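You operate a simulated robot arm through the tools that you are given. There is no shell and no other tool. Be economical: measure what you need, move in short steps, check, and stop when the job is done.

You run a simulated robot arm. Do the job below in one go: nothing can be reset, and whatever is moved stays where it is left.

JOB
Put things in order on the top of the desk. At the end: the white pod (marked "MILK") from the top of the desk stands where the white lint roller stood; the brown pod (marked "COFFEE") from the top of the desk is on the beige coaster; the silver steel flask stands where the brown pod stood; the white lint roller stands where the silver steel flask stood; whatever was shut is shut again. Leave all else as you found it, and nothing knocked over.
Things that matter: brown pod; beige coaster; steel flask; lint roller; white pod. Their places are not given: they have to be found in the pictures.

Only the result counts: the job must be done as asked and must still hold three seconds after the hand-in. Knocking over, shifting, dropping, spilling or breaking anything else fails it.

ROBOT AND FRAMES
A 6-joint arm with a two-finger parallel gripper, fixed in place. Base frame: the origin is at the foot of the arm, x ahead of it, y to its left, z up; the work surface is at about z = 0. Units: m, rad, N and s.
With the tool pointing down near the work surface it reaches from about 0.14 to 0.58 m from the base axis. Its first joint turns from -1.152 to 1.152 rad. Payload 2.1 kg.
The tool frame sits at the grasp point between the pads (the TCP): z along the fingers, y along the line on which they close. The tips reach 0.03 m beyond it. Largest opening 0.094 m; finger width 0.028, thickness 0.01; the body of the gripper, 0.05 by 0.096 m, starts 0.055 m behind the TCP.
Orientation is told as [roll, pitch, yaw] about the base's x, y, z axes, in that order, counted from this pose: with the fingers straight down and closing along the base's y, the tool's x points along the base's -x, its y along +y and its z along -z.

CONTROLS
- The arm moves only by the tool drive_tool. Its argument "motion" is a list that holds one entry, the list of rows, each a list of 7 numbers: the turn, a rotation vector about the tool's x, y, z in rad, then the shift along the tool's x, y, z in m, then the opening, from 0 (shut) to 1 (fully open). In form: [[[ax, ay, az, tx, ty, tz, gripper], ...]]. A call has 1 to 8 rows; each row shifts and turns the commanded pose from where the row before left it, along the tool's axes as they then stand. A row lasts 0.2 s, in which the tool goes at most 0.05 m and 0.15 rad; a call with a longer step from one row to the next is refused whole, and so is a gripper value outside its range. A pose out of reach is approached as far as the arm can. The call stops where the force on the tool passes 40 N (or 10 N more than at its start, if that is more) or the arm is blocked; 0.2 s more then pass. Each finger travels about 0.072 m/s and halts on what it meets, pressing with about 33 N; the grip force reading is that of the motor and also rises with nothing between the fingers. The clock runs only during rows and for 0.2 s after the last one: add rows that do not move to give the fingers time. The reply holds the time, the measured pose of the TCP, the force on the tool along the base axes, the opening and the grip force, in the units named above and with some noise.
- Cameras (640 x 400 px; columns grow to the right, rows downward): "scene" is fixed at [0.0675, -0.3877, 0.4729]; the picture's right is [0.63, -0.78, 0.00], its down [-0.52, -0.42, -0.75] and it looks along [0.58, 0.47, -0.67] (base axes); focal length 267 px, centre (320, 200). "wrist" rides on the gripper at [-0.037, 0, -0.058] in the tool frame; the picture's right is [0.00, -1.00, 0.00], its down [0.97, 0.00, -0.24] and it looks along [0.24, 0.00, 0.97] (tool axes); focal length 218 px, centre (320, 200).
- camera(camera): a new picture of that camera. No time passes.
- point_at(camera, pixels): for up to 12 pixels [column, row] of the newest picture of that camera ("zoom" is the newest enlarged one), the place [x, y, z] in the base frame of the surface seen there, good to about 0.002 m. No time passes.
- enlarge(camera, box): a new picture of the part [left, top, right, bottom] of that camera's present view, enlarged. No time passes.
- finish_job(): hands the job in; it is judged then, once.

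Work in short steps. Measure before you move; look again where a grasp or a placing could have gone wrong, and mend it. You have 80 turns and 46 pictures in all, those below and enlarged ones among them. Open the gripper and draw the arm clear of the work before you hand the job in, unless the task says otherwise; then end with one line.

The tools are called by a JSON object that holds its "api" and its "payload". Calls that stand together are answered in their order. drive_tool: Moves the arm, as the interface text tells. Its arguments: {"type":"object","properties":{"motion":{"type":"array","items":{"type":"array","items":{"type":"array","items":{"type":"number"}}}}},"required":["motion"]} The other tools are called the same way: camera (camera) takes a picture; point_at (camera, pixels) gives the place of the surface under pixels of a picture; enlarge (camera, box) takes an enlarged picture of a part of a camera's view; finish_job () hands the job in.

At the start:

```text
time_s: 0.0
ee_pos: [0.2638, -0.1676, 0.2544]
ee_rot: [0.0, 0.0, -0.001]
ft_force: [-0.3, -0.1, 0.4]
gripper_width: 0.0939
grasp_force: 0.1
```

scene: 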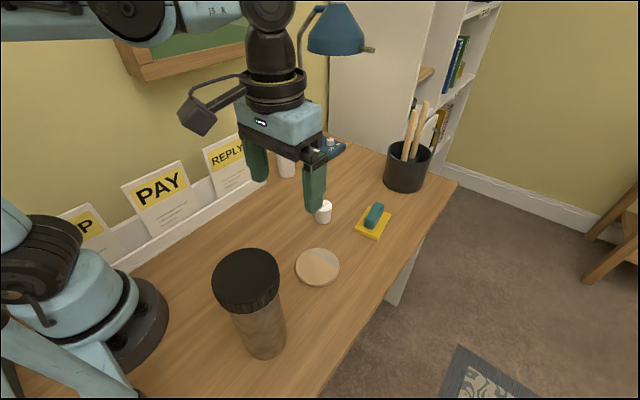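
wrist: 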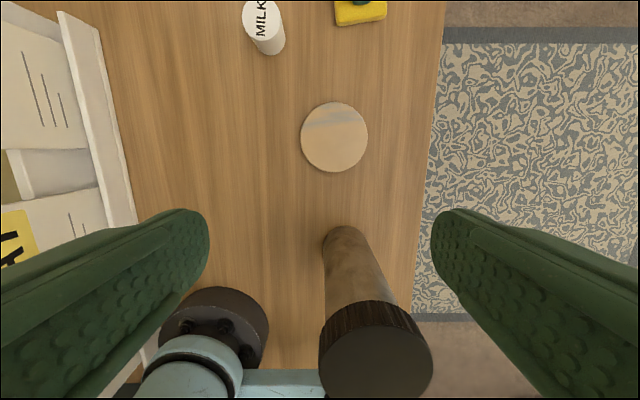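

The flask is near pixel (255,300), the coaster near (318,267) and the white pod near (323,212). The brown pod and the lint roller are not clear yet, so I enlarge the area behind the gripper.

{"api": "enlarge", "payload": {"camera": "scene", "box": [200, 110, 440, 260]}}

{"api": "point_at", "payload": {"camera": "scene", "pixels": [[318, 267], [245, 275], [323, 205], [375, 215], [287, 165], [405, 170], [331, 150], [265, 355], [300, 262], [337, 272]]}}

```text
2.67 times, centred on (320, 185) of scene
```

zoom: 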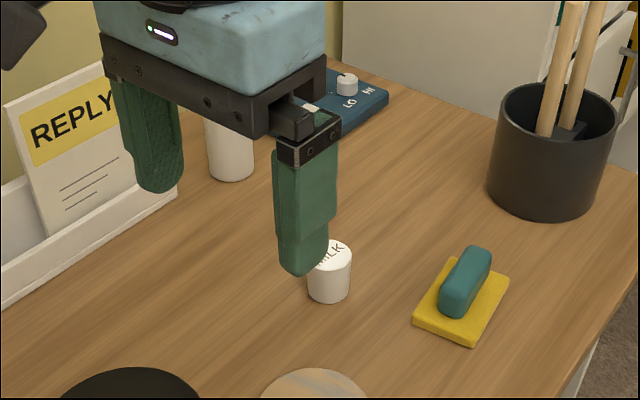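

```text
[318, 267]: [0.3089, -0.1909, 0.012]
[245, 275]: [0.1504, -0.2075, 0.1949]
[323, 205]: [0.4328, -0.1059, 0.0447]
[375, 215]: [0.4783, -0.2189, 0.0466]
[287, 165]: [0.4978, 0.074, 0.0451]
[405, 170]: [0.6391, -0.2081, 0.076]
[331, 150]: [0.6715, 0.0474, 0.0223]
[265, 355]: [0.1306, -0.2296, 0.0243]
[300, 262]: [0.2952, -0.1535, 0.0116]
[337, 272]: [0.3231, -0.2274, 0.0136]
```

The white cylinder at about (0.50, 0.07) may be the lint roller, and I can't see the brown pod. I raise the tool and move it forward and left to see the rest with the wrist camera.

{"api": "drive_tool", "payload": {"motion": [[[0, 0, 0, 0, 0.03, -0.04, 1], [0, 0, 0, 0, 0.04, -0.02, 1], [0, 0, 0, 0, 0.04, 0, 1], [0, 0, 0, 0, 0.04, 0, 1]]]}}

{"api": "camera", "payload": {"camera": "wrist"}}

{"api": "camera", "payload": {"camera": "scene"}}

```text
time_s: 1.0
ee_pos: [0.2662, -0.0156, 0.316]
ee_rot: [-0.001, 0.0, -0.001]
ft_force: [-0.7, -1.1, 0.3]
gripper_width: 0.094
grasp_force: 0.0
```

```text
42 pictures are left
```

wrist: 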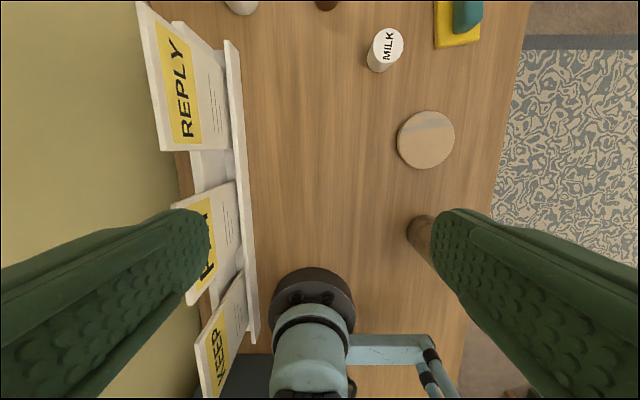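

```text
41 pictures are left
```

scene: 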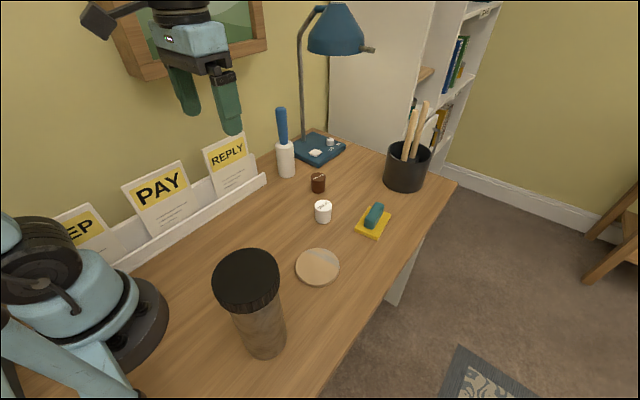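

Now everything is in view: the brown pod at (318,182), the lint roller at (285,150), the white pod at (323,211). I enlarge and measure.

{"api": "enlarge", "payload": {"camera": "scene", "box": [240, 100, 400, 200]}}

{"api": "point_at", "payload": {"camera": "scene", "pixels": [[318, 177], [318, 187], [323, 203], [323, 217], [285, 160], [286, 176], [281, 125], [281, 109], [216, 278], [278, 280], [247, 254], [247, 304]]}}

{"api": "point_at", "payload": {"camera": "wrist", "pixels": [[388, 44], [376, 36], [402, 40], [387, 30], [386, 58], [426, 140], [397, 140], [455, 138], [426, 111], [426, 169]]}}

```text
4.00 times, centred on (320, 150) of scene
```

zoom: 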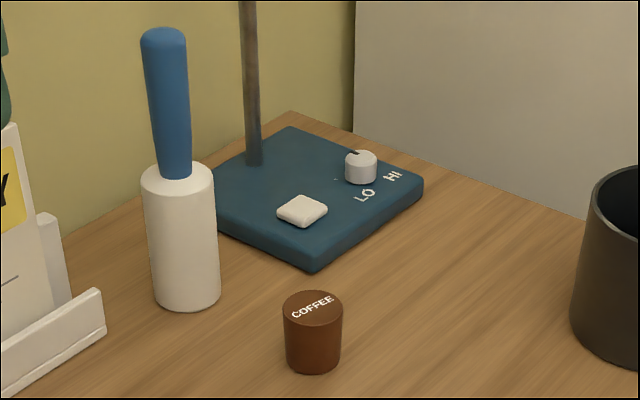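

```text
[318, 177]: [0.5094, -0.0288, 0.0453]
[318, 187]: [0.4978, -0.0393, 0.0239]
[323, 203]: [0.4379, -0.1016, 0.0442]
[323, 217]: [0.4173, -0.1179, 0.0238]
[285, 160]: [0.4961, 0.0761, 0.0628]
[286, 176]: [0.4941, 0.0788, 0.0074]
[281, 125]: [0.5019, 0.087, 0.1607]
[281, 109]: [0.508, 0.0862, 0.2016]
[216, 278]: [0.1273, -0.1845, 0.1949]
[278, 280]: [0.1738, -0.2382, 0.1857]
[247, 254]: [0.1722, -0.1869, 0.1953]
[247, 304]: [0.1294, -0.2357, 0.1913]
```

```text
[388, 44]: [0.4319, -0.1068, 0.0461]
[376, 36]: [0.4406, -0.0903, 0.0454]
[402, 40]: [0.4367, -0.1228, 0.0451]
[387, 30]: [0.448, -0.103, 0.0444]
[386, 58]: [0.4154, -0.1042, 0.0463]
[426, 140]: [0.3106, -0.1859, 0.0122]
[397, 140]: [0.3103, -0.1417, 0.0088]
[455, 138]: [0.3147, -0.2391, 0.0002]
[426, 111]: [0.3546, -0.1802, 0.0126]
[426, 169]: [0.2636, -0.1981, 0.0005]
```

I check clearances: the lamp shade (335,30), lamp arm, rack end (265,178) and card top, plus the edges of the lint roller and the coffee pod.

{"api": "point_at", "payload": {"camera": "scene", "pixels": [[335, 40], [310, 48], [360, 50], [372, 49], [301, 100], [265, 178], [238, 138], [205, 150], [311, 178], [325, 178], [277, 158], [293, 158]]}}

{"api": "point_at", "payload": {"camera": "zoom", "pixels": [[313, 309], [285, 310], [341, 310], [313, 293], [145, 190], [212, 190], [147, 60], [185, 60], [165, 30], [170, 120], [350, 190], [312, 262]]}}

```text
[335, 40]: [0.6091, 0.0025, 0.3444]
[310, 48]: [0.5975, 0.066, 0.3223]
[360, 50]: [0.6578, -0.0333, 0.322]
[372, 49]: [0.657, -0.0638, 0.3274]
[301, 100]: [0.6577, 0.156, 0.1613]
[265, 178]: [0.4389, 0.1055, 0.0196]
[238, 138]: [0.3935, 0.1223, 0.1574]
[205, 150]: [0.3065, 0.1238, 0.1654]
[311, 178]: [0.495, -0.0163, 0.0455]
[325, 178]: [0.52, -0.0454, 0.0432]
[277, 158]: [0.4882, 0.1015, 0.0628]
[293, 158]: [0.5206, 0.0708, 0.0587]
```

```text
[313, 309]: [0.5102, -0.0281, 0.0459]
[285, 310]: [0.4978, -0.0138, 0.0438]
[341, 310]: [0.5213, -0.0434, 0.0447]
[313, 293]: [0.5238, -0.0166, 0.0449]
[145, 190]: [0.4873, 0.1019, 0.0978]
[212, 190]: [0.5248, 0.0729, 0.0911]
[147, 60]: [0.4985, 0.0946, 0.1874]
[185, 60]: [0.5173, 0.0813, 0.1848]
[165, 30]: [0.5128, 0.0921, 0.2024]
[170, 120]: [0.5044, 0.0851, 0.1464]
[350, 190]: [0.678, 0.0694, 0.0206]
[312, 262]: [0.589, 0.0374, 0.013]
```

The coffee pod is centred at (0.510, -0.029) with its top at 0.045. The roller handle is at about (0.508, 0.089) with its top at 0.20, and the lamp shade is at x>0.59, z>0.32. No spare spot is needed if I go coffee, flask, roller, milk, so I move above the coffee pod.

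{"api": "drive_tool", "payload": {"motion": [[[0, 0, 0, -0.0305, -0.0016, 0.027, 0.75], [0, 0, 0, -0.0305, -0.0016, 0.027, 0.75], [0, 0, 0, -0.0305, -0.0016, 0.027, 0.75], [0, 0, 0, -0.0305, -0.0016, 0.027, 0.75], [0, 0, 0, -0.0305, -0.0016, 0.027, 0.75], [0, 0, 0, -0.0305, -0.0016, 0.027, 0.75], [0, 0, 0, -0.0305, -0.0016, 0.027, 0.75], [0, 0, 0, -0.0305, -0.0016, 0.027, 0.75]]]}}

{"api": "camera", "payload": {"camera": "wrist"}}

```text
time_s: 2.8
ee_pos: [0.5079, -0.0295, 0.0996]
ee_rot: [-0.002, 0.001, 0.0]
ft_force: [-0.3, 0.1, 0.5]
gripper_width: 0.0703
grasp_force: 0.2
```

```text
39 pictures are left
```

wrist: 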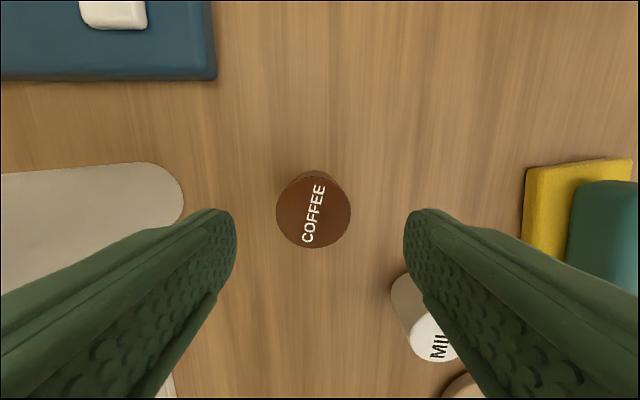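

The coffee pod shows at (313,211). I measure its edges.

{"api": "point_at", "payload": {"camera": "wrist", "pixels": [[279, 211], [348, 211], [313, 178], [313, 244], [313, 213], [185, 200], [390, 285], [438, 340]]}}

```text
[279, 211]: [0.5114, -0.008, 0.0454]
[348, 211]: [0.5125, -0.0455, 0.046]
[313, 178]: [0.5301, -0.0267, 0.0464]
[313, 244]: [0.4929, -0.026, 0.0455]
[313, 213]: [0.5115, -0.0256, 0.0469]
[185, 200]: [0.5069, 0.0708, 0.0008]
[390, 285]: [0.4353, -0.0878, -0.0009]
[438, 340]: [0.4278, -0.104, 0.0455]
```

The coffee pod's centre is (0.511, -0.027) and it is 0.037 wide. I descend to z=0.038 and close.

{"api": "drive_tool", "payload": {"motion": [[[0, 0, 0, -0.003, 0.003, 0.02, 0.75], [0, 0, 0, 0, 0, 0.022, 0.75], [0, 0, 0, 0, 0, 0.02, 0.75], [0, 0, 0, 0, 0, 0, 0.5], [0, 0, 0, 0, 0, 0, 0.3], [0, 0, 0, 0, 0, 0, 0.3], [0, 0, 0, 0, 0, 0, 0.3]]]}}

```text
time_s: 4.4
ee_pos: [0.5101, -0.0262, 0.0352]
ee_rot: [0.0, -0.001, 0.001]
ft_force: [-0.6, 0.1, -0.3]
gripper_width: 0.0386
grasp_force: 33.3
```

Gripped. I lift and carry the pod over toward the coaster at about (0.310, -0.187).

{"api": "drive_tool", "payload": {"motion": [[[0, 0, 0, 0, 0, -0.04, 0.3], [0, 0, 0, 0, 0, -0.035, 0.3], [0, 0, 0, 0.033, -0.027, 0, 0.3], [0, 0, 0, 0.033, -0.027, 0, 0.3], [0, 0, 0, 0.033, -0.027, 0, 0.3], [0, 0, 0, 0.033, -0.027, 0, 0.3], [0, 0, 0, 0.033, -0.027, 0, 0.3], [0, 0, 0, 0.033, -0.026, 0, 0.3]]]}}

{"api": "camera", "payload": {"camera": "wrist"}}

{"api": "camera", "payload": {"camera": "scene"}}

```text
time_s: 6.2
ee_pos: [0.3117, -0.1877, 0.1117]
ee_rot: [0.001, -0.002, 0.0]
ft_force: [-0.5, 0.5, 0.3]
gripper_width: 0.0386
grasp_force: 32.4
```

```text
38 pictures are left
```

wrist: 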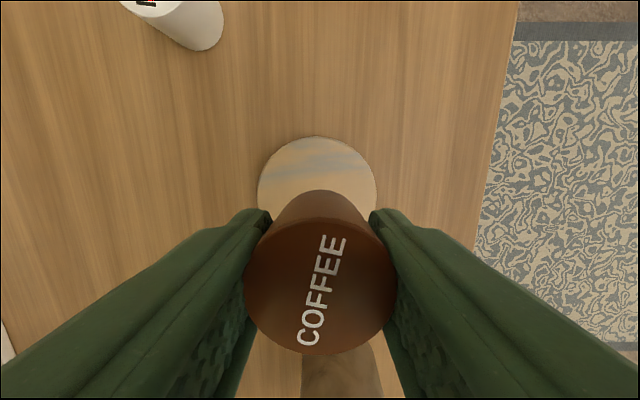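

```text
37 pictures are left
```

scene: 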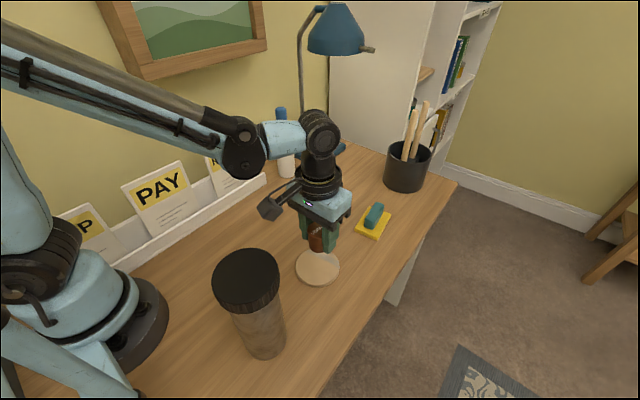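

{"api": "point_at", "payload": {"camera": "wrist", "pixels": [[262, 185], [374, 185], [317, 140], [318, 165], [260, 200], [374, 200]]}}

```text
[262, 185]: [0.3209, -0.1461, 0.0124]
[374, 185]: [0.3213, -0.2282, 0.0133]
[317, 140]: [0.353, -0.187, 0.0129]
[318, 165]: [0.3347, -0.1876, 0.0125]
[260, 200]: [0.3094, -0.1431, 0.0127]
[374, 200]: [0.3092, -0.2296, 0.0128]
```

The coaster centre is (0.309, -0.187) and its top is at 0.0127. I lower the pod to TCP z≈0.049, release it and rise.

{"api": "drive_tool", "payload": {"motion": [[[0, 0, 0, 0.002, 0.001, 0.03, 0.3], [0, 0, 0, 0, 0, 0.02, 0.3], [0, 0, 0, 0, 0, 0.0125, 0.3], [0, 0, 0, 0, 0, 0, 0.3], [0, 0, 0, 0, 0, 0, 0.5], [0, 0, 0, 0, 0, 0, 0.7]]]}}

```text
time_s: 7.6
ee_pos: [0.3084, -0.1862, 0.0486]
ee_rot: [0.001, 0.0, -0.001]
ft_force: [-0.8, 0.1, 0.7]
gripper_width: 0.0657
grasp_force: 0.1
```

Released. I rise straight up to about z=0.26, then move over the flask at about (0.150, -0.211) with the gripper fully open.

{"api": "drive_tool", "payload": {"motion": [[[0, 0, 0, 0, 0, -0.042, 0.7], [0, 0, 0, 0, 0, -0.045, 0.8], [0, 0, 0, 0, 0, -0.045, 1], [0, 0, 0, 0, 0, -0.045, 1], [0, 0, 0, 0, 0, -0.04, 1], [0, 0, 0, 0.03, -0.005, 0, 1], [0, 0, 0, 0.03, -0.005, 0, 1]]]}}

{"api": "camera", "payload": {"camera": "wrist"}}

{"api": "camera", "payload": {"camera": "scene"}}

```text
time_s: 9.2
ee_pos: [0.2516, -0.1967, 0.2638]
ee_rot: [0.001, -0.003, -0.001]
ft_force: [-0.2, -0.3, 0.3]
gripper_width: 0.094
grasp_force: 0.0
```

```text
36 pictures are left
```

wrist: 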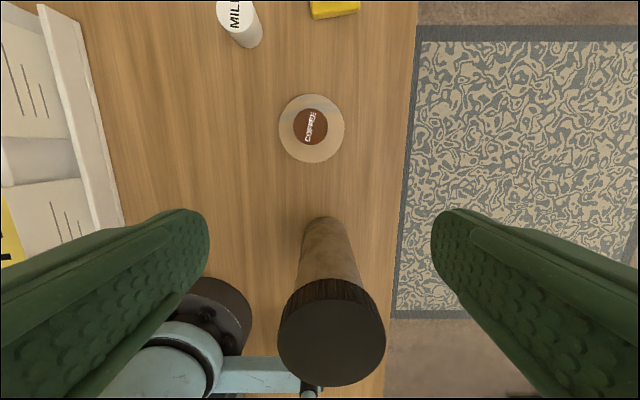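

```text
35 pictures are left
```

scene: 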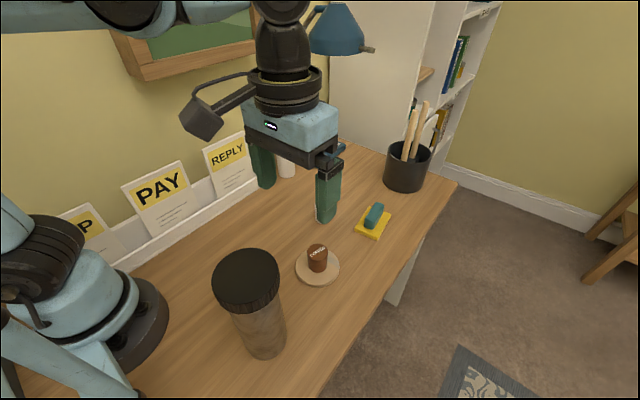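

The coffee pod stands on the coaster. A box sticks out of the hand at (200,118), so I measure it for clearance along with the flask lid.

{"api": "point_at", "payload": {"camera": "scene", "pixels": [[200, 125], [197, 105], [225, 90], [290, 125], [190, 130]]}}

{"api": "point_at", "payload": {"camera": "wrist", "pixels": [[282, 340], [382, 340], [331, 300], [331, 380], [331, 340], [327, 230], [313, 240], [342, 240], [310, 127], [362, 290]]}}

```text
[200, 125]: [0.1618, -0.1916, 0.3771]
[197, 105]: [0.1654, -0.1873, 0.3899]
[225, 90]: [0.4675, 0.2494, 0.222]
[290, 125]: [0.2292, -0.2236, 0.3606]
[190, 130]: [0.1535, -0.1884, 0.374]
```

```text
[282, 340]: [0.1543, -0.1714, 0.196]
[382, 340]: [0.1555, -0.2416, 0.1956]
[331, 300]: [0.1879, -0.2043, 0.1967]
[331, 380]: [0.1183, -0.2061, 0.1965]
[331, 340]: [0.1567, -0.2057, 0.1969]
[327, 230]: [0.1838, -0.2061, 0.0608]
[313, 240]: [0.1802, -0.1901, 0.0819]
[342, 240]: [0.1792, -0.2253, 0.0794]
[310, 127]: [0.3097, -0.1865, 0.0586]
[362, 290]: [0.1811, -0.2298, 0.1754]
```

The flask lid's centre is (0.154, -0.206), its diameter is 0.071 and its top is at 0.196. I move over it.

{"api": "drive_tool", "payload": {"motion": [[[0, 0, 0, 0.035, -0.003, 0, 1], [0, 0, 0, 0.035, -0.003, 0, 1], [0, 0, 0, 0.0275, -0.003, 0, 1], [0, 0, 0, 0, 0, 0, 1]]]}}

{"api": "camera", "payload": {"camera": "wrist"}}

```text
time_s: 10.2
ee_pos: [0.1534, -0.2053, 0.2651]
ee_rot: [0.0, -0.001, 0.001]
ft_force: [0.1, 0.3, -0.4]
gripper_width: 0.094
grasp_force: 0.1
```

```text
34 pictures are left
```

wrist: 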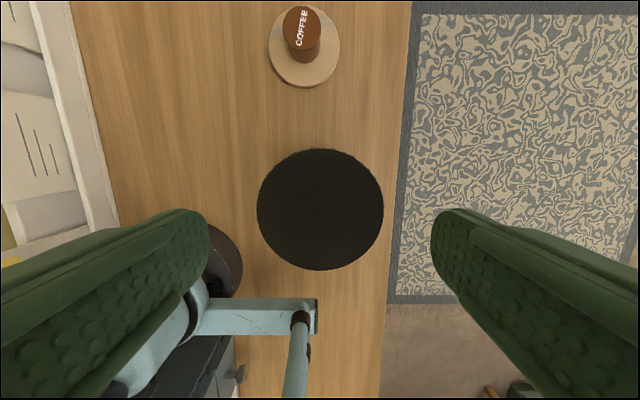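

The lid is centred at column 320 between the fingers. I descend to z≈0.162 and close.

{"api": "drive_tool", "payload": {"motion": [[[0, 0, 0, 0, 0, 0.035, 1], [0, 0, 0, 0, 0, 0.035, 1], [0, 0, 0, 0, 0, 0.033, 1], [0, 0, 0, 0, 0, 0, 0.8], [0, 0, 0, 0, 0, 0, 0.65], [0, 0, 0, 0, 0, 0, 0.65], [0, 0, 0, 0, 0, 0, 0.65]]]}}

```text
time_s: 11.8
ee_pos: [0.154, -0.2058, 0.1627]
ee_rot: [0.0, 0.001, 0.0]
ft_force: [-0.7, 1.5, 6.7]
gripper_width: 0.0813
grasp_force: 33.1
```

The fingers stopped at 0.081, wider than the measured lid. I look before lifting.

{"api": "camera", "payload": {"camera": "wrist"}}

{"api": "enlarge", "payload": {"camera": "scene", "box": [160, 180, 360, 380]}}

```text
33 pictures are left
```

wrist: 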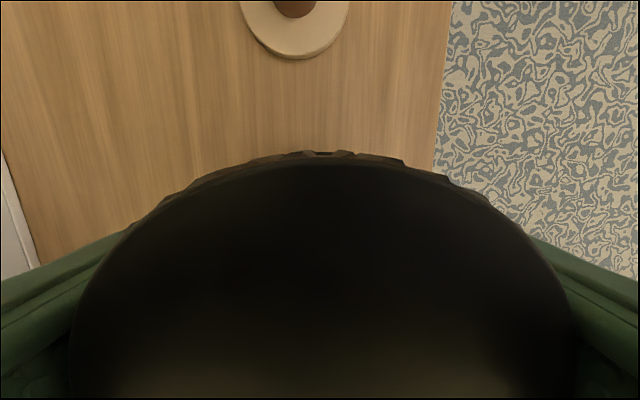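

```text
2.00 times, centred on (260, 280) of scene
```

zoom: 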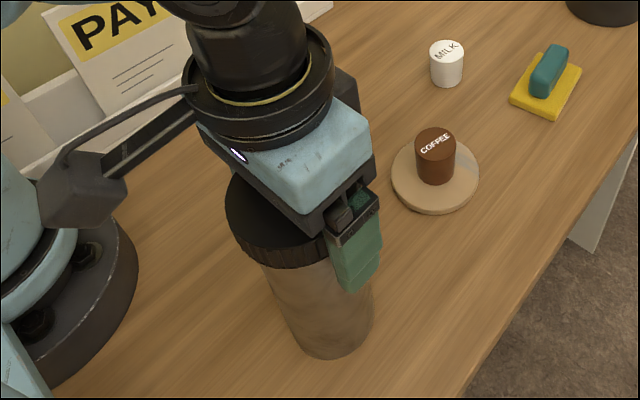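

The pads sit squarely on the knurled lid, which is wider below its bevel. I make a small test lift.

{"api": "drive_tool", "payload": {"motion": [[[0, 0, 0, 0, 0, -0.01, 0.65], [0, 0, 0, 0, 0, -0.02, 0.65], [0, 0, 0, 0, 0, 0, 0.65]]]}}

{"api": "enlarge", "payload": {"camera": "scene", "box": [160, 180, 360, 380]}}

```text
time_s: 12.6
ee_pos: [0.1549, -0.2045, 0.1925]
ee_rot: [0.0, 0.0, -0.001]
ft_force: [0.0, 0.5, -5.3]
gripper_width: 0.0816
grasp_force: 32.6
```

```text
2.00 times, centred on (260, 280) of scene
```

zoom: 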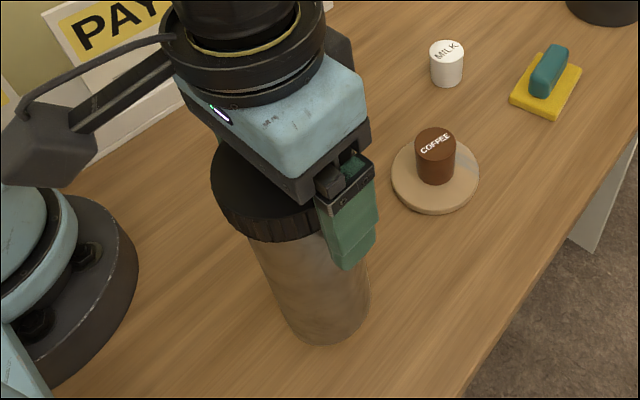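

The flask is lifted cleanly, about 0.55 kg. I carry it to (0.26, -0.03) first, staying clear of the coaster and pods.

{"api": "drive_tool", "payload": {"motion": [[[0, 0, 0, -0.015, 0.025, 0, 0.65], [0, 0, 0, -0.02, 0.035, 0, 0.65], [0, 0, 0, -0.02, 0.035, 0, 0.65], [0, 0, 0, -0.02, 0.035, 0, 0.65], [0, 0, 0, -0.02, 0.03, 0, 0.65], [0, 0, 0, -0.01, 0.015, 0, 0.65]]]}}

```text
time_s: 14.0
ee_pos: [0.2578, -0.0302, 0.1932]
ee_rot: [0.001, 0.0, -0.002]
ft_force: [-0.2, -0.4, -5.8]
gripper_width: 0.0815
grasp_force: 32.7
```

I go on straight in x toward 0.49.

{"api": "drive_tool", "payload": {"motion": [[[0, 0, 0, -0.03, 0, 0, 0.65], [0, 0, 0, -0.04, 0, 0, 0.65], [0, 0, 0, -0.04, 0.001, 0, 0.65], [0, 0, 0, -0.04, 0.001, 0, 0.65], [0, 0, 0, -0.04, 0.001, 0, 0.65], [0, 0, 0, -0.035, 0, 0, 0.65], [0, 0, 0, -0.015, 0, 0, 0.65]]]}}

{"api": "camera", "payload": {"camera": "scene"}}

```text
time_s: 15.6
ee_pos: [0.498, -0.0289, 0.1918]
ee_rot: [0.001, 0.001, 0.002]
ft_force: [0.4, 0.5, -5.9]
gripper_width: 0.0814
grasp_force: 32.9
```

```text
30 pictures are left
```

scene: 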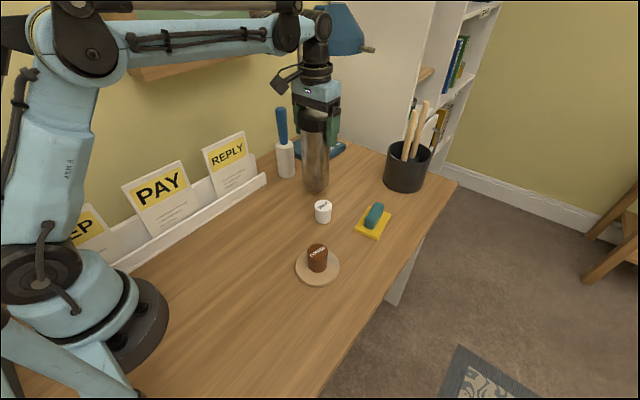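

The flask hangs clear of everything. I move the last 13 mm while lowering to TCP z≈0.1635, gently at the end.

{"api": "drive_tool", "payload": {"motion": [[[0, 0, 0, -0.013, 0.0015, 0.005, 0.65], [0, 0, 0, 0, 0, 0.012, 0.65], [0, 0, 0, 0, 0, 0.007, 0.65], [0, 0, 0, 0, 0, 0.003, 0.65], [0, 0, 0, 0, 0, 0, 0.65]]]}}

```text
time_s: 16.8
ee_pos: [0.5103, -0.0264, 0.1652]
ee_rot: [0.0, 0.001, 0.0]
ft_force: [-0.1, -0.2, -5.3]
gripper_width: 0.0813
grasp_force: 33.3
```

{"api": "drive_tool", "payload": {"motion": [[[0, 0, 0, 0, 0, 0.0015, 0.65], [0, 0, 0, 0, 0, 0.001, 0.65], [0, 0, 0, 0, 0, 0, 0.65]]]}}

```text
time_s: 17.6
ee_pos: [0.5114, -0.026, 0.1633]
ee_rot: [0.0, 0.0, -0.001]
ft_force: [0.0, 0.7, 0.0]
gripper_width: 0.0812
grasp_force: 33.2
```

The load has gone off the tool, so the flask is standing. I open fully and rise.

{"api": "drive_tool", "payload": {"motion": [[[0, 0, 0, 0, 0, 0, 0.8], [0, 0, 0, 0, 0, 0, 1], [0, 0, 0, 0, 0, 0, 1], [0, 0, 0, 0, 0, -0.03, 1], [0, 0, 0, 0.0, 0, -0.03, 1], [0, 0, 0, 0.01, 0, -0.03, 1]]]}}

{"api": "camera", "payload": {"camera": "scene"}}

{"api": "camera", "payload": {"camera": "wrist"}}

```text
time_s: 19.0
ee_pos: [0.4996, -0.0265, 0.2542]
ee_rot: [-0.001, 0.0, 0.0]
ft_force: [0.1, 0.1, 1.4]
gripper_width: 0.094
grasp_force: 0.0
```

```text
29 pictures are left
```

scene: 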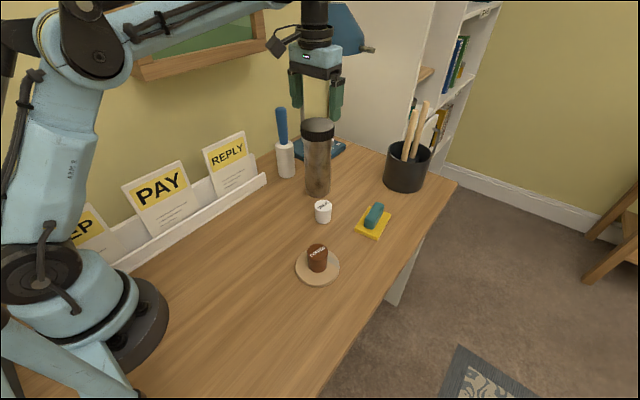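

```text
28 pictures are left
```

wrist: 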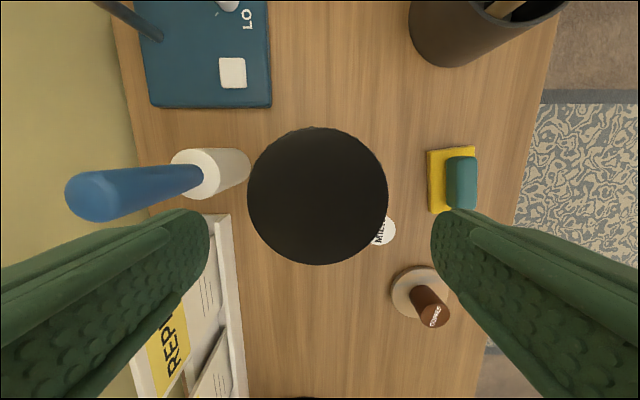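

The flask stands on the coffee pod's spot. Now the roller, whose handle top is near (95,195) in the wrist view. I measure it.

{"api": "point_at", "payload": {"camera": "wrist", "pixels": [[92, 197], [68, 195], [100, 173], [95, 220], [116, 195], [205, 178], [185, 155], [245, 168], [318, 195], [20, 150], [190, 215], [160, 30]]}}

```text
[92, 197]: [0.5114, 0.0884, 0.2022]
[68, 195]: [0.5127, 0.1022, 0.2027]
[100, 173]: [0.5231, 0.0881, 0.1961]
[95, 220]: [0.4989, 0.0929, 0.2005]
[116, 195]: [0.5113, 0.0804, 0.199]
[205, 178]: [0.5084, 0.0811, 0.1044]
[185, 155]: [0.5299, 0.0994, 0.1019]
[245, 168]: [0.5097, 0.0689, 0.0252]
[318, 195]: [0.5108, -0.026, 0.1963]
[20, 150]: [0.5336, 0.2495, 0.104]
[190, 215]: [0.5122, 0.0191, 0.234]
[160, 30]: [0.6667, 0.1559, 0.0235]
```

The handle centre is (0.511, 0.0905) with its top at 0.2025. I move over it with the opening cut to 0.65.

{"api": "drive_tool", "payload": {"motion": [[[0, 0, 0, 0, 0.035, 0, 0.65], [0, 0, 0, 0, 0.04, 0, 0.65], [0, 0, 0, -0.005, 0.03, 0, 0.65], [0, 0, 0, -0.0065, 0.012, 0, 0.65], [0, 0, 0, 0, 0, 0, 0.65]]]}}

{"api": "camera", "payload": {"camera": "wrist"}}

```text
time_s: 20.2
ee_pos: [0.5133, 0.0902, 0.2546]
ee_rot: [0.0, -0.002, -0.001]
ft_force: [-0.1, 0.6, 0.2]
gripper_width: 0.0612
grasp_force: 0.0
```

```text
27 pictures are left
```

wrist: 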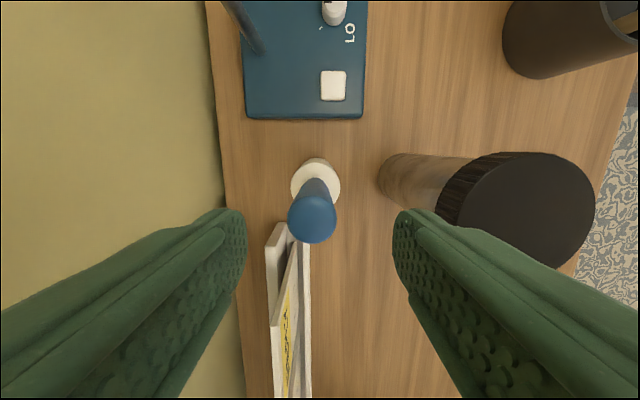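

The handle top is at (312,218), nearly centred. I measure its edges once more.

{"api": "point_at", "payload": {"camera": "wrist", "pixels": [[290, 215], [334, 215], [312, 238], [312, 216], [293, 185], [338, 185], [315, 161], [285, 225]]}}

```text
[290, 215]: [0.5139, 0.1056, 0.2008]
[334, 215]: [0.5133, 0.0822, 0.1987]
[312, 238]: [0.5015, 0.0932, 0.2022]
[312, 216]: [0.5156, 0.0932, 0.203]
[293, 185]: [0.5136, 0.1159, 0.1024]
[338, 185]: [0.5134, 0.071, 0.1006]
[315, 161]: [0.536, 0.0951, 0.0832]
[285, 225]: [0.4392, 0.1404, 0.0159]
```

The handle centre is about (0.5125, 0.0935). I shift +3 mm in y, descend to z≈0.158 and close.

{"api": "drive_tool", "payload": {"motion": [[[0, 0, 0, 0, 0.003, 0.02, 0.65], [0, 0, 0, 0, 0, 0.03, 0.65], [0, 0, 0, 0, 0, 0.03, 0.65], [0, 0, 0, 0, 0, 0.0165, 0.65], [0, 0, 0, 0, 0, 0, 0.4], [0, 0, 0, 0, 0, 0, 0.18], [0, 0, 0, 0, 0, 0, 0.18], [0, 0, 0, 0, 0, 0, 0.18]]]}}

```text
time_s: 22.0
ee_pos: [0.5121, 0.0929, 0.1574]
ee_rot: [0.0, 0.001, 0.0]
ft_force: [0.8, 0.5, 0.1]
gripper_width: 0.0274
grasp_force: 33.2
```

Gripped at 0.027. I lift 45 mm and carry it diagonally away from the rack and flask.

{"api": "drive_tool", "payload": {"motion": [[[0, 0, 0, 0, 0, -0.02, 0.18], [0, 0, 0, 0, 0, -0.025, 0.18], [0, 0, 0, 0.03, -0.017, 0, 0.18], [0, 0, 0, 0.04, -0.023, 0, 0.18], [0, 0, 0, 0.04, -0.023, 0, 0.18], [0, 0, 0, 0.04, -0.023, 0, 0.18], [0, 0, 0, 0.04, -0.023, 0, 0.18], [0, 0, 0, 0.03, -0.02, 0, 0.18]]]}}

{"api": "camera", "payload": {"camera": "scene"}}

```text
time_s: 23.8
ee_pos: [0.291, -0.0345, 0.2027]
ee_rot: [0.001, -0.001, 0.0]
ft_force: [1.0, -0.5, -1.2]
gripper_width: 0.0275
grasp_force: 33.1
```

```text
26 pictures are left
```

scene: 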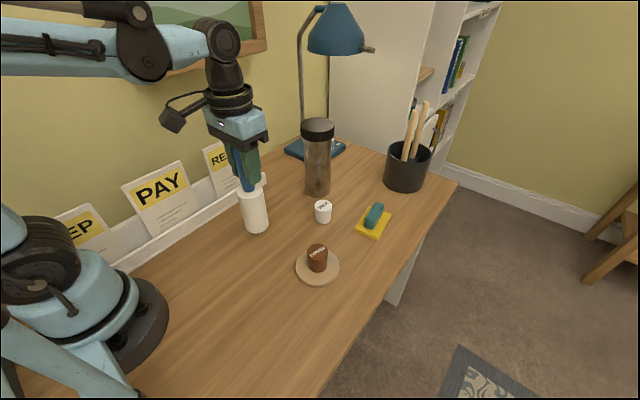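

The roller is upright. I go straight to the flask's old spot at (0.154, -0.206), with 0.1 m clearance to the coaster.

{"api": "drive_tool", "payload": {"motion": [[[0, 0, 0, 0.02, -0.025, 0, 0.18], [0, 0, 0, 0.027, -0.034, 0, 0.18], [0, 0, 0, 0.027, -0.034, 0, 0.18], [0, 0, 0, 0.027, -0.034, 0, 0.18], [0, 0, 0, 0.022, -0.029, 0, 0.18], [0, 0, 0, 0.014, -0.0155, 0, 0.18], [0, 0, 0, 0, 0, 0.02, 0.18], [0, 0, 0, 0, 0, 0.015, 0.18]]]}}

{"api": "enlarge", "payload": {"camera": "scene", "box": [160, 200, 360, 400]}}

```text
time_s: 25.6
ee_pos: [0.1552, -0.206, 0.1652]
ee_rot: [0.0, 0.0, 0.0]
ft_force: [-0.6, 1.0, -0.3]
gripper_width: 0.0274
grasp_force: 33.6
```

```text
2.00 times, centred on (260, 300) of scene
```

zoom: 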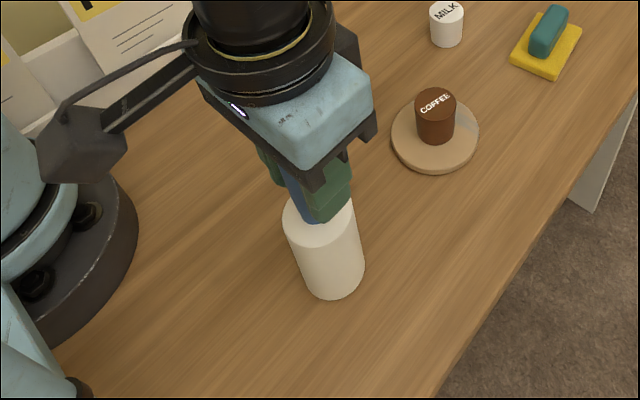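

About 7 mm are left. I lower gently to z≈0.1575.

{"api": "drive_tool", "payload": {"motion": [[[0, 0, 0, 0, 0, 0.005, 0.18], [0, 0, 0, 0, 0, 0.0025, 0.18], [0, 0, 0, 0, 0, 0, 0.18]]]}}

```text
time_s: 26.4
ee_pos: [0.1564, -0.2052, 0.1597]
ee_rot: [0.0, 0.002, -0.001]
ft_force: [-0.3, -0.4, -0.8]
gripper_width: 0.0274
grasp_force: 33.0
```

It is not clearly in contact yet (force -0.8, z 0.1597), so I lower 2 mm more.

{"api": "drive_tool", "payload": {"motion": [[[0, 0, 0, 0.001, 0, 0.001, 0.18], [0, 0, 0, 0, 0, 0.001, 0.18], [0, 0, 0, 0, 0, 0, 0.18]]]}}

```text
time_s: 27.2
ee_pos: [0.153, -0.2074, 0.1567]
ee_rot: [-0.001, -0.001, 0.0]
ft_force: [0.5, -0.1, -0.9]
gripper_width: 0.0273
grasp_force: 32.9
```

{"api": "drive_tool", "payload": {"motion": [[[0, 0, 0, 0, 0, 0.001, 0.18], [0, 0, 0, 0, 0, 0, 0.18]]]}}

{"api": "enlarge", "payload": {"camera": "scene", "box": [260, 280, 360, 380]}}

```text
time_s: 27.8
ee_pos: [0.1546, -0.2054, 0.1578]
ee_rot: [0.0, -0.001, 0.001]
ft_force: [0.1, 1.9, 29.0]
gripper_width: 0.0274
grasp_force: 33.3
```

```text
4.00 times, centred on (310, 330) of scene
```

zoom: 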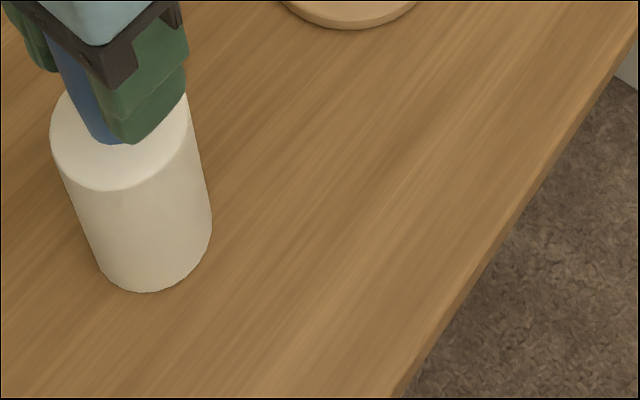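

Now it is firmly in contact (29 N). I back off 0.8 mm, release and rise straight up.

{"api": "drive_tool", "payload": {"motion": [[[0, 0, 0, 0, 0, -0.0008, 0.18], [0, 0, 0, 0, 0, 0, 0.3], [0, 0, 0, 0, 0, 0, 0.6], [0, 0, 0, 0, 0, 0, 0.75], [0, 0, 0, 0, 0, -0.03, 0.75], [0, 0, 0, 0, 0, -0.04, 0.75], [0, 0, 0, 0, 0, -0.035, 0.75]]]}}

{"api": "camera", "payload": {"camera": "wrist"}}

{"api": "camera", "payload": {"camera": "scene"}}

```text
time_s: 29.4
ee_pos: [0.154, -0.2058, 0.2638]
ee_rot: [0.0, 0.0, 0.0]
ft_force: [-0.2, 0.0, 0.2]
gripper_width: 0.0707
grasp_force: 0.0
```

```text
23 pictures are left
```

wrist: 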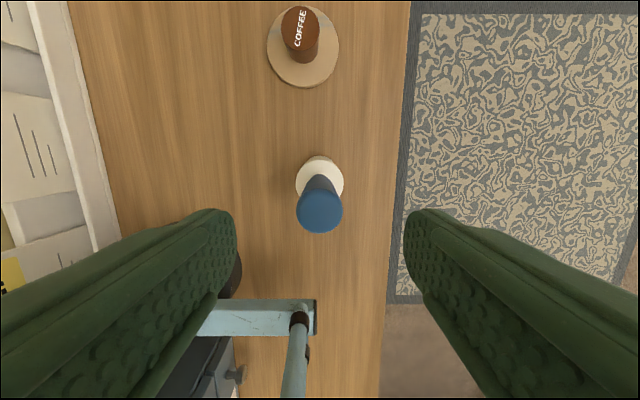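

```text
22 pictures are left
```

scene: 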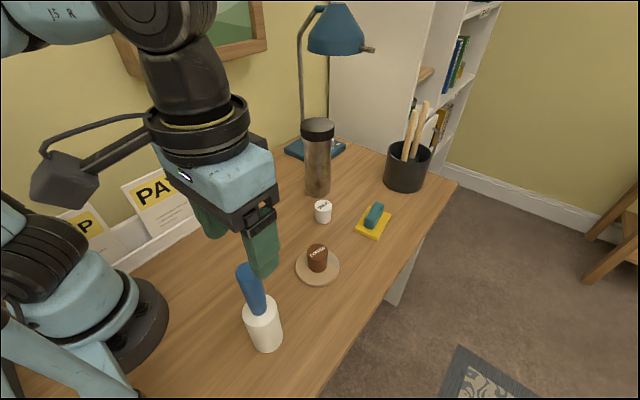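

The roller stands at the flask's old spot. Next the milk pod at about (0.4315, -0.106): I travel high first, then descend part way and look.

{"api": "drive_tool", "payload": {"motion": [[[0, 0, 0, -0.04, 0.0143, 0, 0.75], [0, 0, 0, -0.04, 0.0143, 0, 0.75], [0, 0, 0, -0.04, 0.0143, 0, 0.75], [0, 0, 0, -0.0394, 0.0143, 0.025, 0.75], [0, 0, 0, -0.0394, 0.0143, 0.025, 0.75], [0, 0, 0, -0.0394, 0.0143, 0.025, 0.75], [0, 0, 0, -0.0394, 0.0142, 0.025, 0.75], [0, 0, 0, 0, 0, 0.03, 0.75]]]}}

{"api": "camera", "payload": {"camera": "wrist"}}

```text
time_s: 31.2
ee_pos: [0.4337, -0.1062, 0.1321]
ee_rot: [0.0, 0.0, 0.0]
ft_force: [0.3, 0.7, -0.3]
gripper_width: 0.0706
grasp_force: 0.0
```

```text
21 pictures are left
```

wrist: 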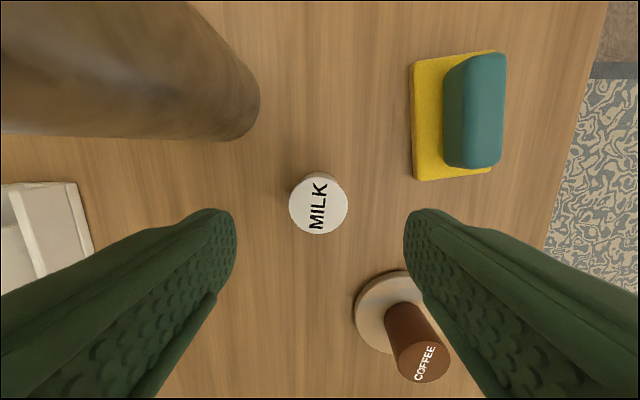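

{"api": "point_at", "payload": {"camera": "wrist", "pixels": [[291, 205], [346, 205], [319, 179], [319, 232], [415, 178], [80, 190]]}}

```text
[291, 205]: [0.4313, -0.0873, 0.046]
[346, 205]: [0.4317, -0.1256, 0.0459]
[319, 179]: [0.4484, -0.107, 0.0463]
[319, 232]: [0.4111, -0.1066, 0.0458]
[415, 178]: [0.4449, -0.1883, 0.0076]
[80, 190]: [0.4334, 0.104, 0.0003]
```

The milk pod's centre is (0.430, -0.1065). I shift -3 mm in x, descend to z≈0.037 and close.

{"api": "drive_tool", "payload": {"motion": [[[0, 0, 0, 0.003, 0, 0.03, 0.75], [0, 0, 0, 0, 0, 0.035, 0.75], [0, 0, 0, 0, 0, 0.03, 0.75], [0, 0, 0, 0, 0, 0, 0.5], [0, 0, 0, 0, 0, 0, 0.3], [0, 0, 0, 0, 0, 0, 0.3], [0, 0, 0, 0, 0, 0, 0.3]]]}}

```text
time_s: 32.8
ee_pos: [0.429, -0.1059, 0.0392]
ee_rot: [0.0, 0.0, 0.0]
ft_force: [0.0, 0.2, -0.2]
gripper_width: 0.0385
grasp_force: 33.0
```

Gripped. I lift to z≈0.18 so hand and box clear the flask and cards, then go round the flask to about (0.39, 0.03).

{"api": "drive_tool", "payload": {"motion": [[[0, 0, 0, 0, 0, -0.045, 0.3], [0, 0, 0, 0, 0, -0.048, 0.3], [0, 0, 0, 0, 0, -0.048, 0.3], [0, 0, 0, 0.0133, 0.045, 0, 0.3], [0, 0, 0, 0.0133, 0.046, 0, 0.3], [0, 0, 0, 0.0133, 0.045, 0, 0.3], [0, 0, 0, 0, 0, 0, 0.3]]]}}

```text
time_s: 34.4
ee_pos: [0.3904, 0.0291, 0.1799]
ee_rot: [0.0, 0.0, -0.001]
ft_force: [0.3, -0.1, -0.3]
gripper_width: 0.0387
grasp_force: 33.0
```

Now I move to above the roller's old spot (0.5125, 0.0935), then yaw +0.43 so the box on the hand keeps clear of the REPLY card.

{"api": "drive_tool", "payload": {"motion": [[[0, 0, 0, -0.0405, 0.0213, 0, 0.3], [0, 0, 0, -0.0405, 0.0213, 0, 0.3], [0, 0, 0, -0.0405, 0.0213, 0, 0.3], [0, 0, -0.143, 0, 0, 0, 0.3], [0, 0, -0.143, 0, 0, 0, 0.3], [0, 0, -0.143, 0, 0, 0, 0.3], [0, 0, 0, 0, 0, 0, 0.3]]]}}

{"api": "camera", "payload": {"camera": "wrist"}}

{"api": "camera", "payload": {"camera": "scene"}}

```text
time_s: 36.0
ee_pos: [0.5105, 0.094, 0.1779]
ee_rot: [-0.001, 0.001, 0.431]
ft_force: [0.6, -0.4, 0.3]
gripper_width: 0.0383
grasp_force: 33.1
```

```text
20 pictures are left
```

wrist: 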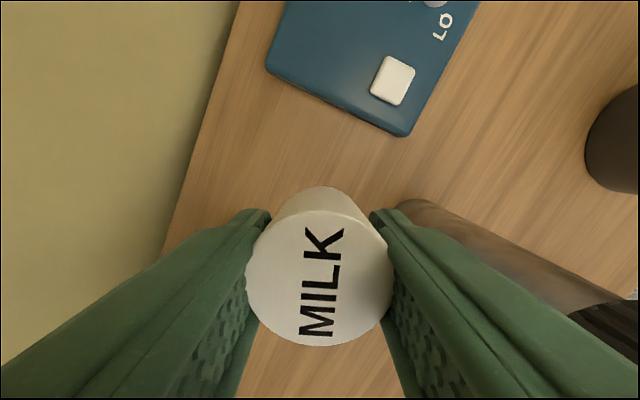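

```text
19 pictures are left
```

scene: 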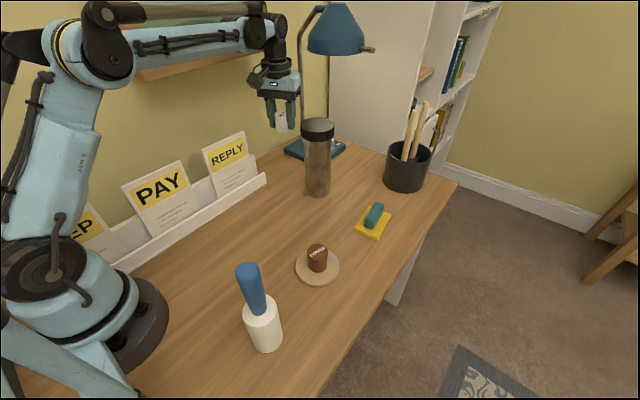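

Everything is clear. I descend to about z=0.045, then check before the last few millimetres.

{"api": "drive_tool", "payload": {"motion": [[[0, 0, 0, 0, 0, 0.035, 0.3], [0, 0, 0, 0, 0, 0.04, 0.3], [0, 0, 0, 0, 0, 0.04, 0.3], [0, 0, 0, 0, 0, 0.018, 0.3], [0, 0, 0, 0, 0, 0, 0.3]]]}}

{"api": "camera", "payload": {"camera": "scene"}}

```text
time_s: 37.2
ee_pos: [0.5128, 0.0936, 0.0443]
ee_rot: [0.0, -0.002, 0.428]
ft_force: [-0.3, -0.4, -0.4]
gripper_width: 0.0385
grasp_force: 32.8
```

```text
18 pictures are left
```

scene: 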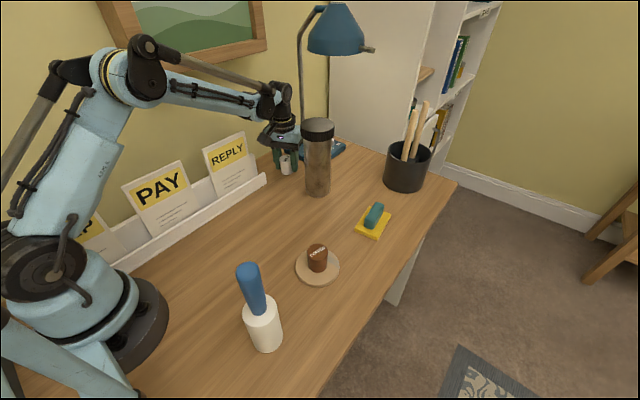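

All is well. I lower in small steps until contact.

{"api": "drive_tool", "payload": {"motion": [[[0, 0, 0, 0, 0, 0.003, 0.3], [0, 0, 0, 0, 0, 0.002, 0.3], [0, 0, 0, 0, 0, 0.001, 0.3]]]}}

```text
time_s: 38.0
ee_pos: [0.5117, 0.0931, 0.0384]
ee_rot: [-0.001, 0.0, 0.428]
ft_force: [0.7, 0.1, 0.3]
gripper_width: 0.0384
grasp_force: 33.2
```

The commanded descent is 2 mm short of the lift. I lower 1.5 mm more, then open.

{"api": "drive_tool", "payload": {"motion": [[[0, 0, 0, 0, 0, 0.0015, 0.3], [0, 0, 0, 0, 0, 0, 0.3], [0, 0, 0, 0, 0, 0, 0.5], [0, 0, 0, 0, 0, 0, 0.7], [0, 0, 0, 0, 0, 0, 0.7]]]}}

```text
time_s: 39.2
ee_pos: [0.5117, 0.0935, 0.0365]
ee_rot: [0.001, 0.001, 0.428]
ft_force: [-0.6, 0.1, -0.4]
gripper_width: 0.0657
grasp_force: 0.1
```

Released. I rise straight up to about 0.23 and look.

{"api": "drive_tool", "payload": {"motion": [[[0, 0, 0, 0, 0, -0.03, 0.7], [0, 0, 0, 0, 0, -0.04, 0.7], [0, 0, 0, 0, 0, -0.045, 0.7], [0, 0, 0, 0, 0, -0.045, 0.7], [0, 0, 0, 0, 0, -0.035, 0.7]]]}}

{"api": "camera", "payload": {"camera": "wrist"}}

```text
time_s: 40.4
ee_pos: [0.5102, 0.0923, 0.2329]
ee_rot: [-0.001, 0.0, 0.429]
ft_force: [-0.3, -0.3, 0.0]
gripper_width: 0.0659
grasp_force: 0.1
```

```text
17 pictures are left
```

wrist: 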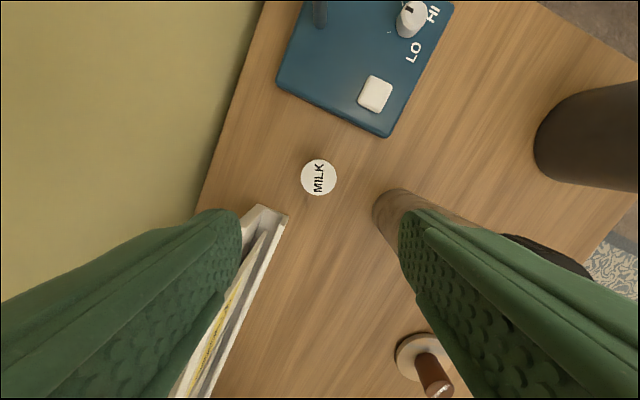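

The milk pod stands at the roller's spot. I unyaw and draw the arm back clear at height.

{"api": "drive_tool", "payload": {"motion": [[[0, 0, 0.143, 0, 0, -0.02, 0.8], [0, 0, 0.143, 0, 0, -0.01, 0.9], [0, 0, 0.143, 0, 0, 0, 1], [0, 0, 0, 0.04, -0.015, 0, 1], [0, 0, 0, 0.042, -0.02, 0, 1], [0, 0, 0, 0.042, -0.02, -0.01, 1], [0, 0, 0, 0.042, -0.02, -0.01, 1], [0, 0, 0, 0.042, -0.02, -0.01, 1]]]}}

{"api": "camera", "payload": {"camera": "scene"}}

{"api": "camera", "payload": {"camera": "wrist"}}

```text
time_s: 42.2
ee_pos: [0.305, -0.0024, 0.2933]
ee_rot: [-0.001, -0.001, 0.002]
ft_force: [0.1, 0.7, 0.3]
gripper_width: 0.0939
grasp_force: 0.1
```

```text
16 pictures are left
```

scene: 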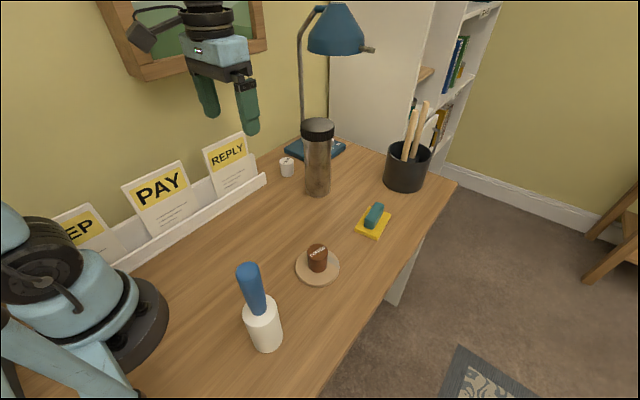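

```text
15 pictures are left
```

wrist: 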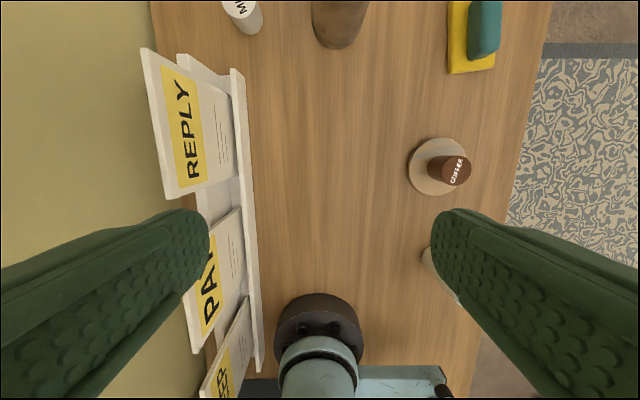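

All four things stand in their places, the arm is clear with the gripper open, and nothing was opened on the way. I hand in.

{"api": "finish_job", "payload": {}}

```text
The job is handed in.
```

The job is handed in: the coffee pod is on the coaster, and the flask, lint roller and milk pod stand in their new places. Nothing was knocked over, and nothing had to be opened.
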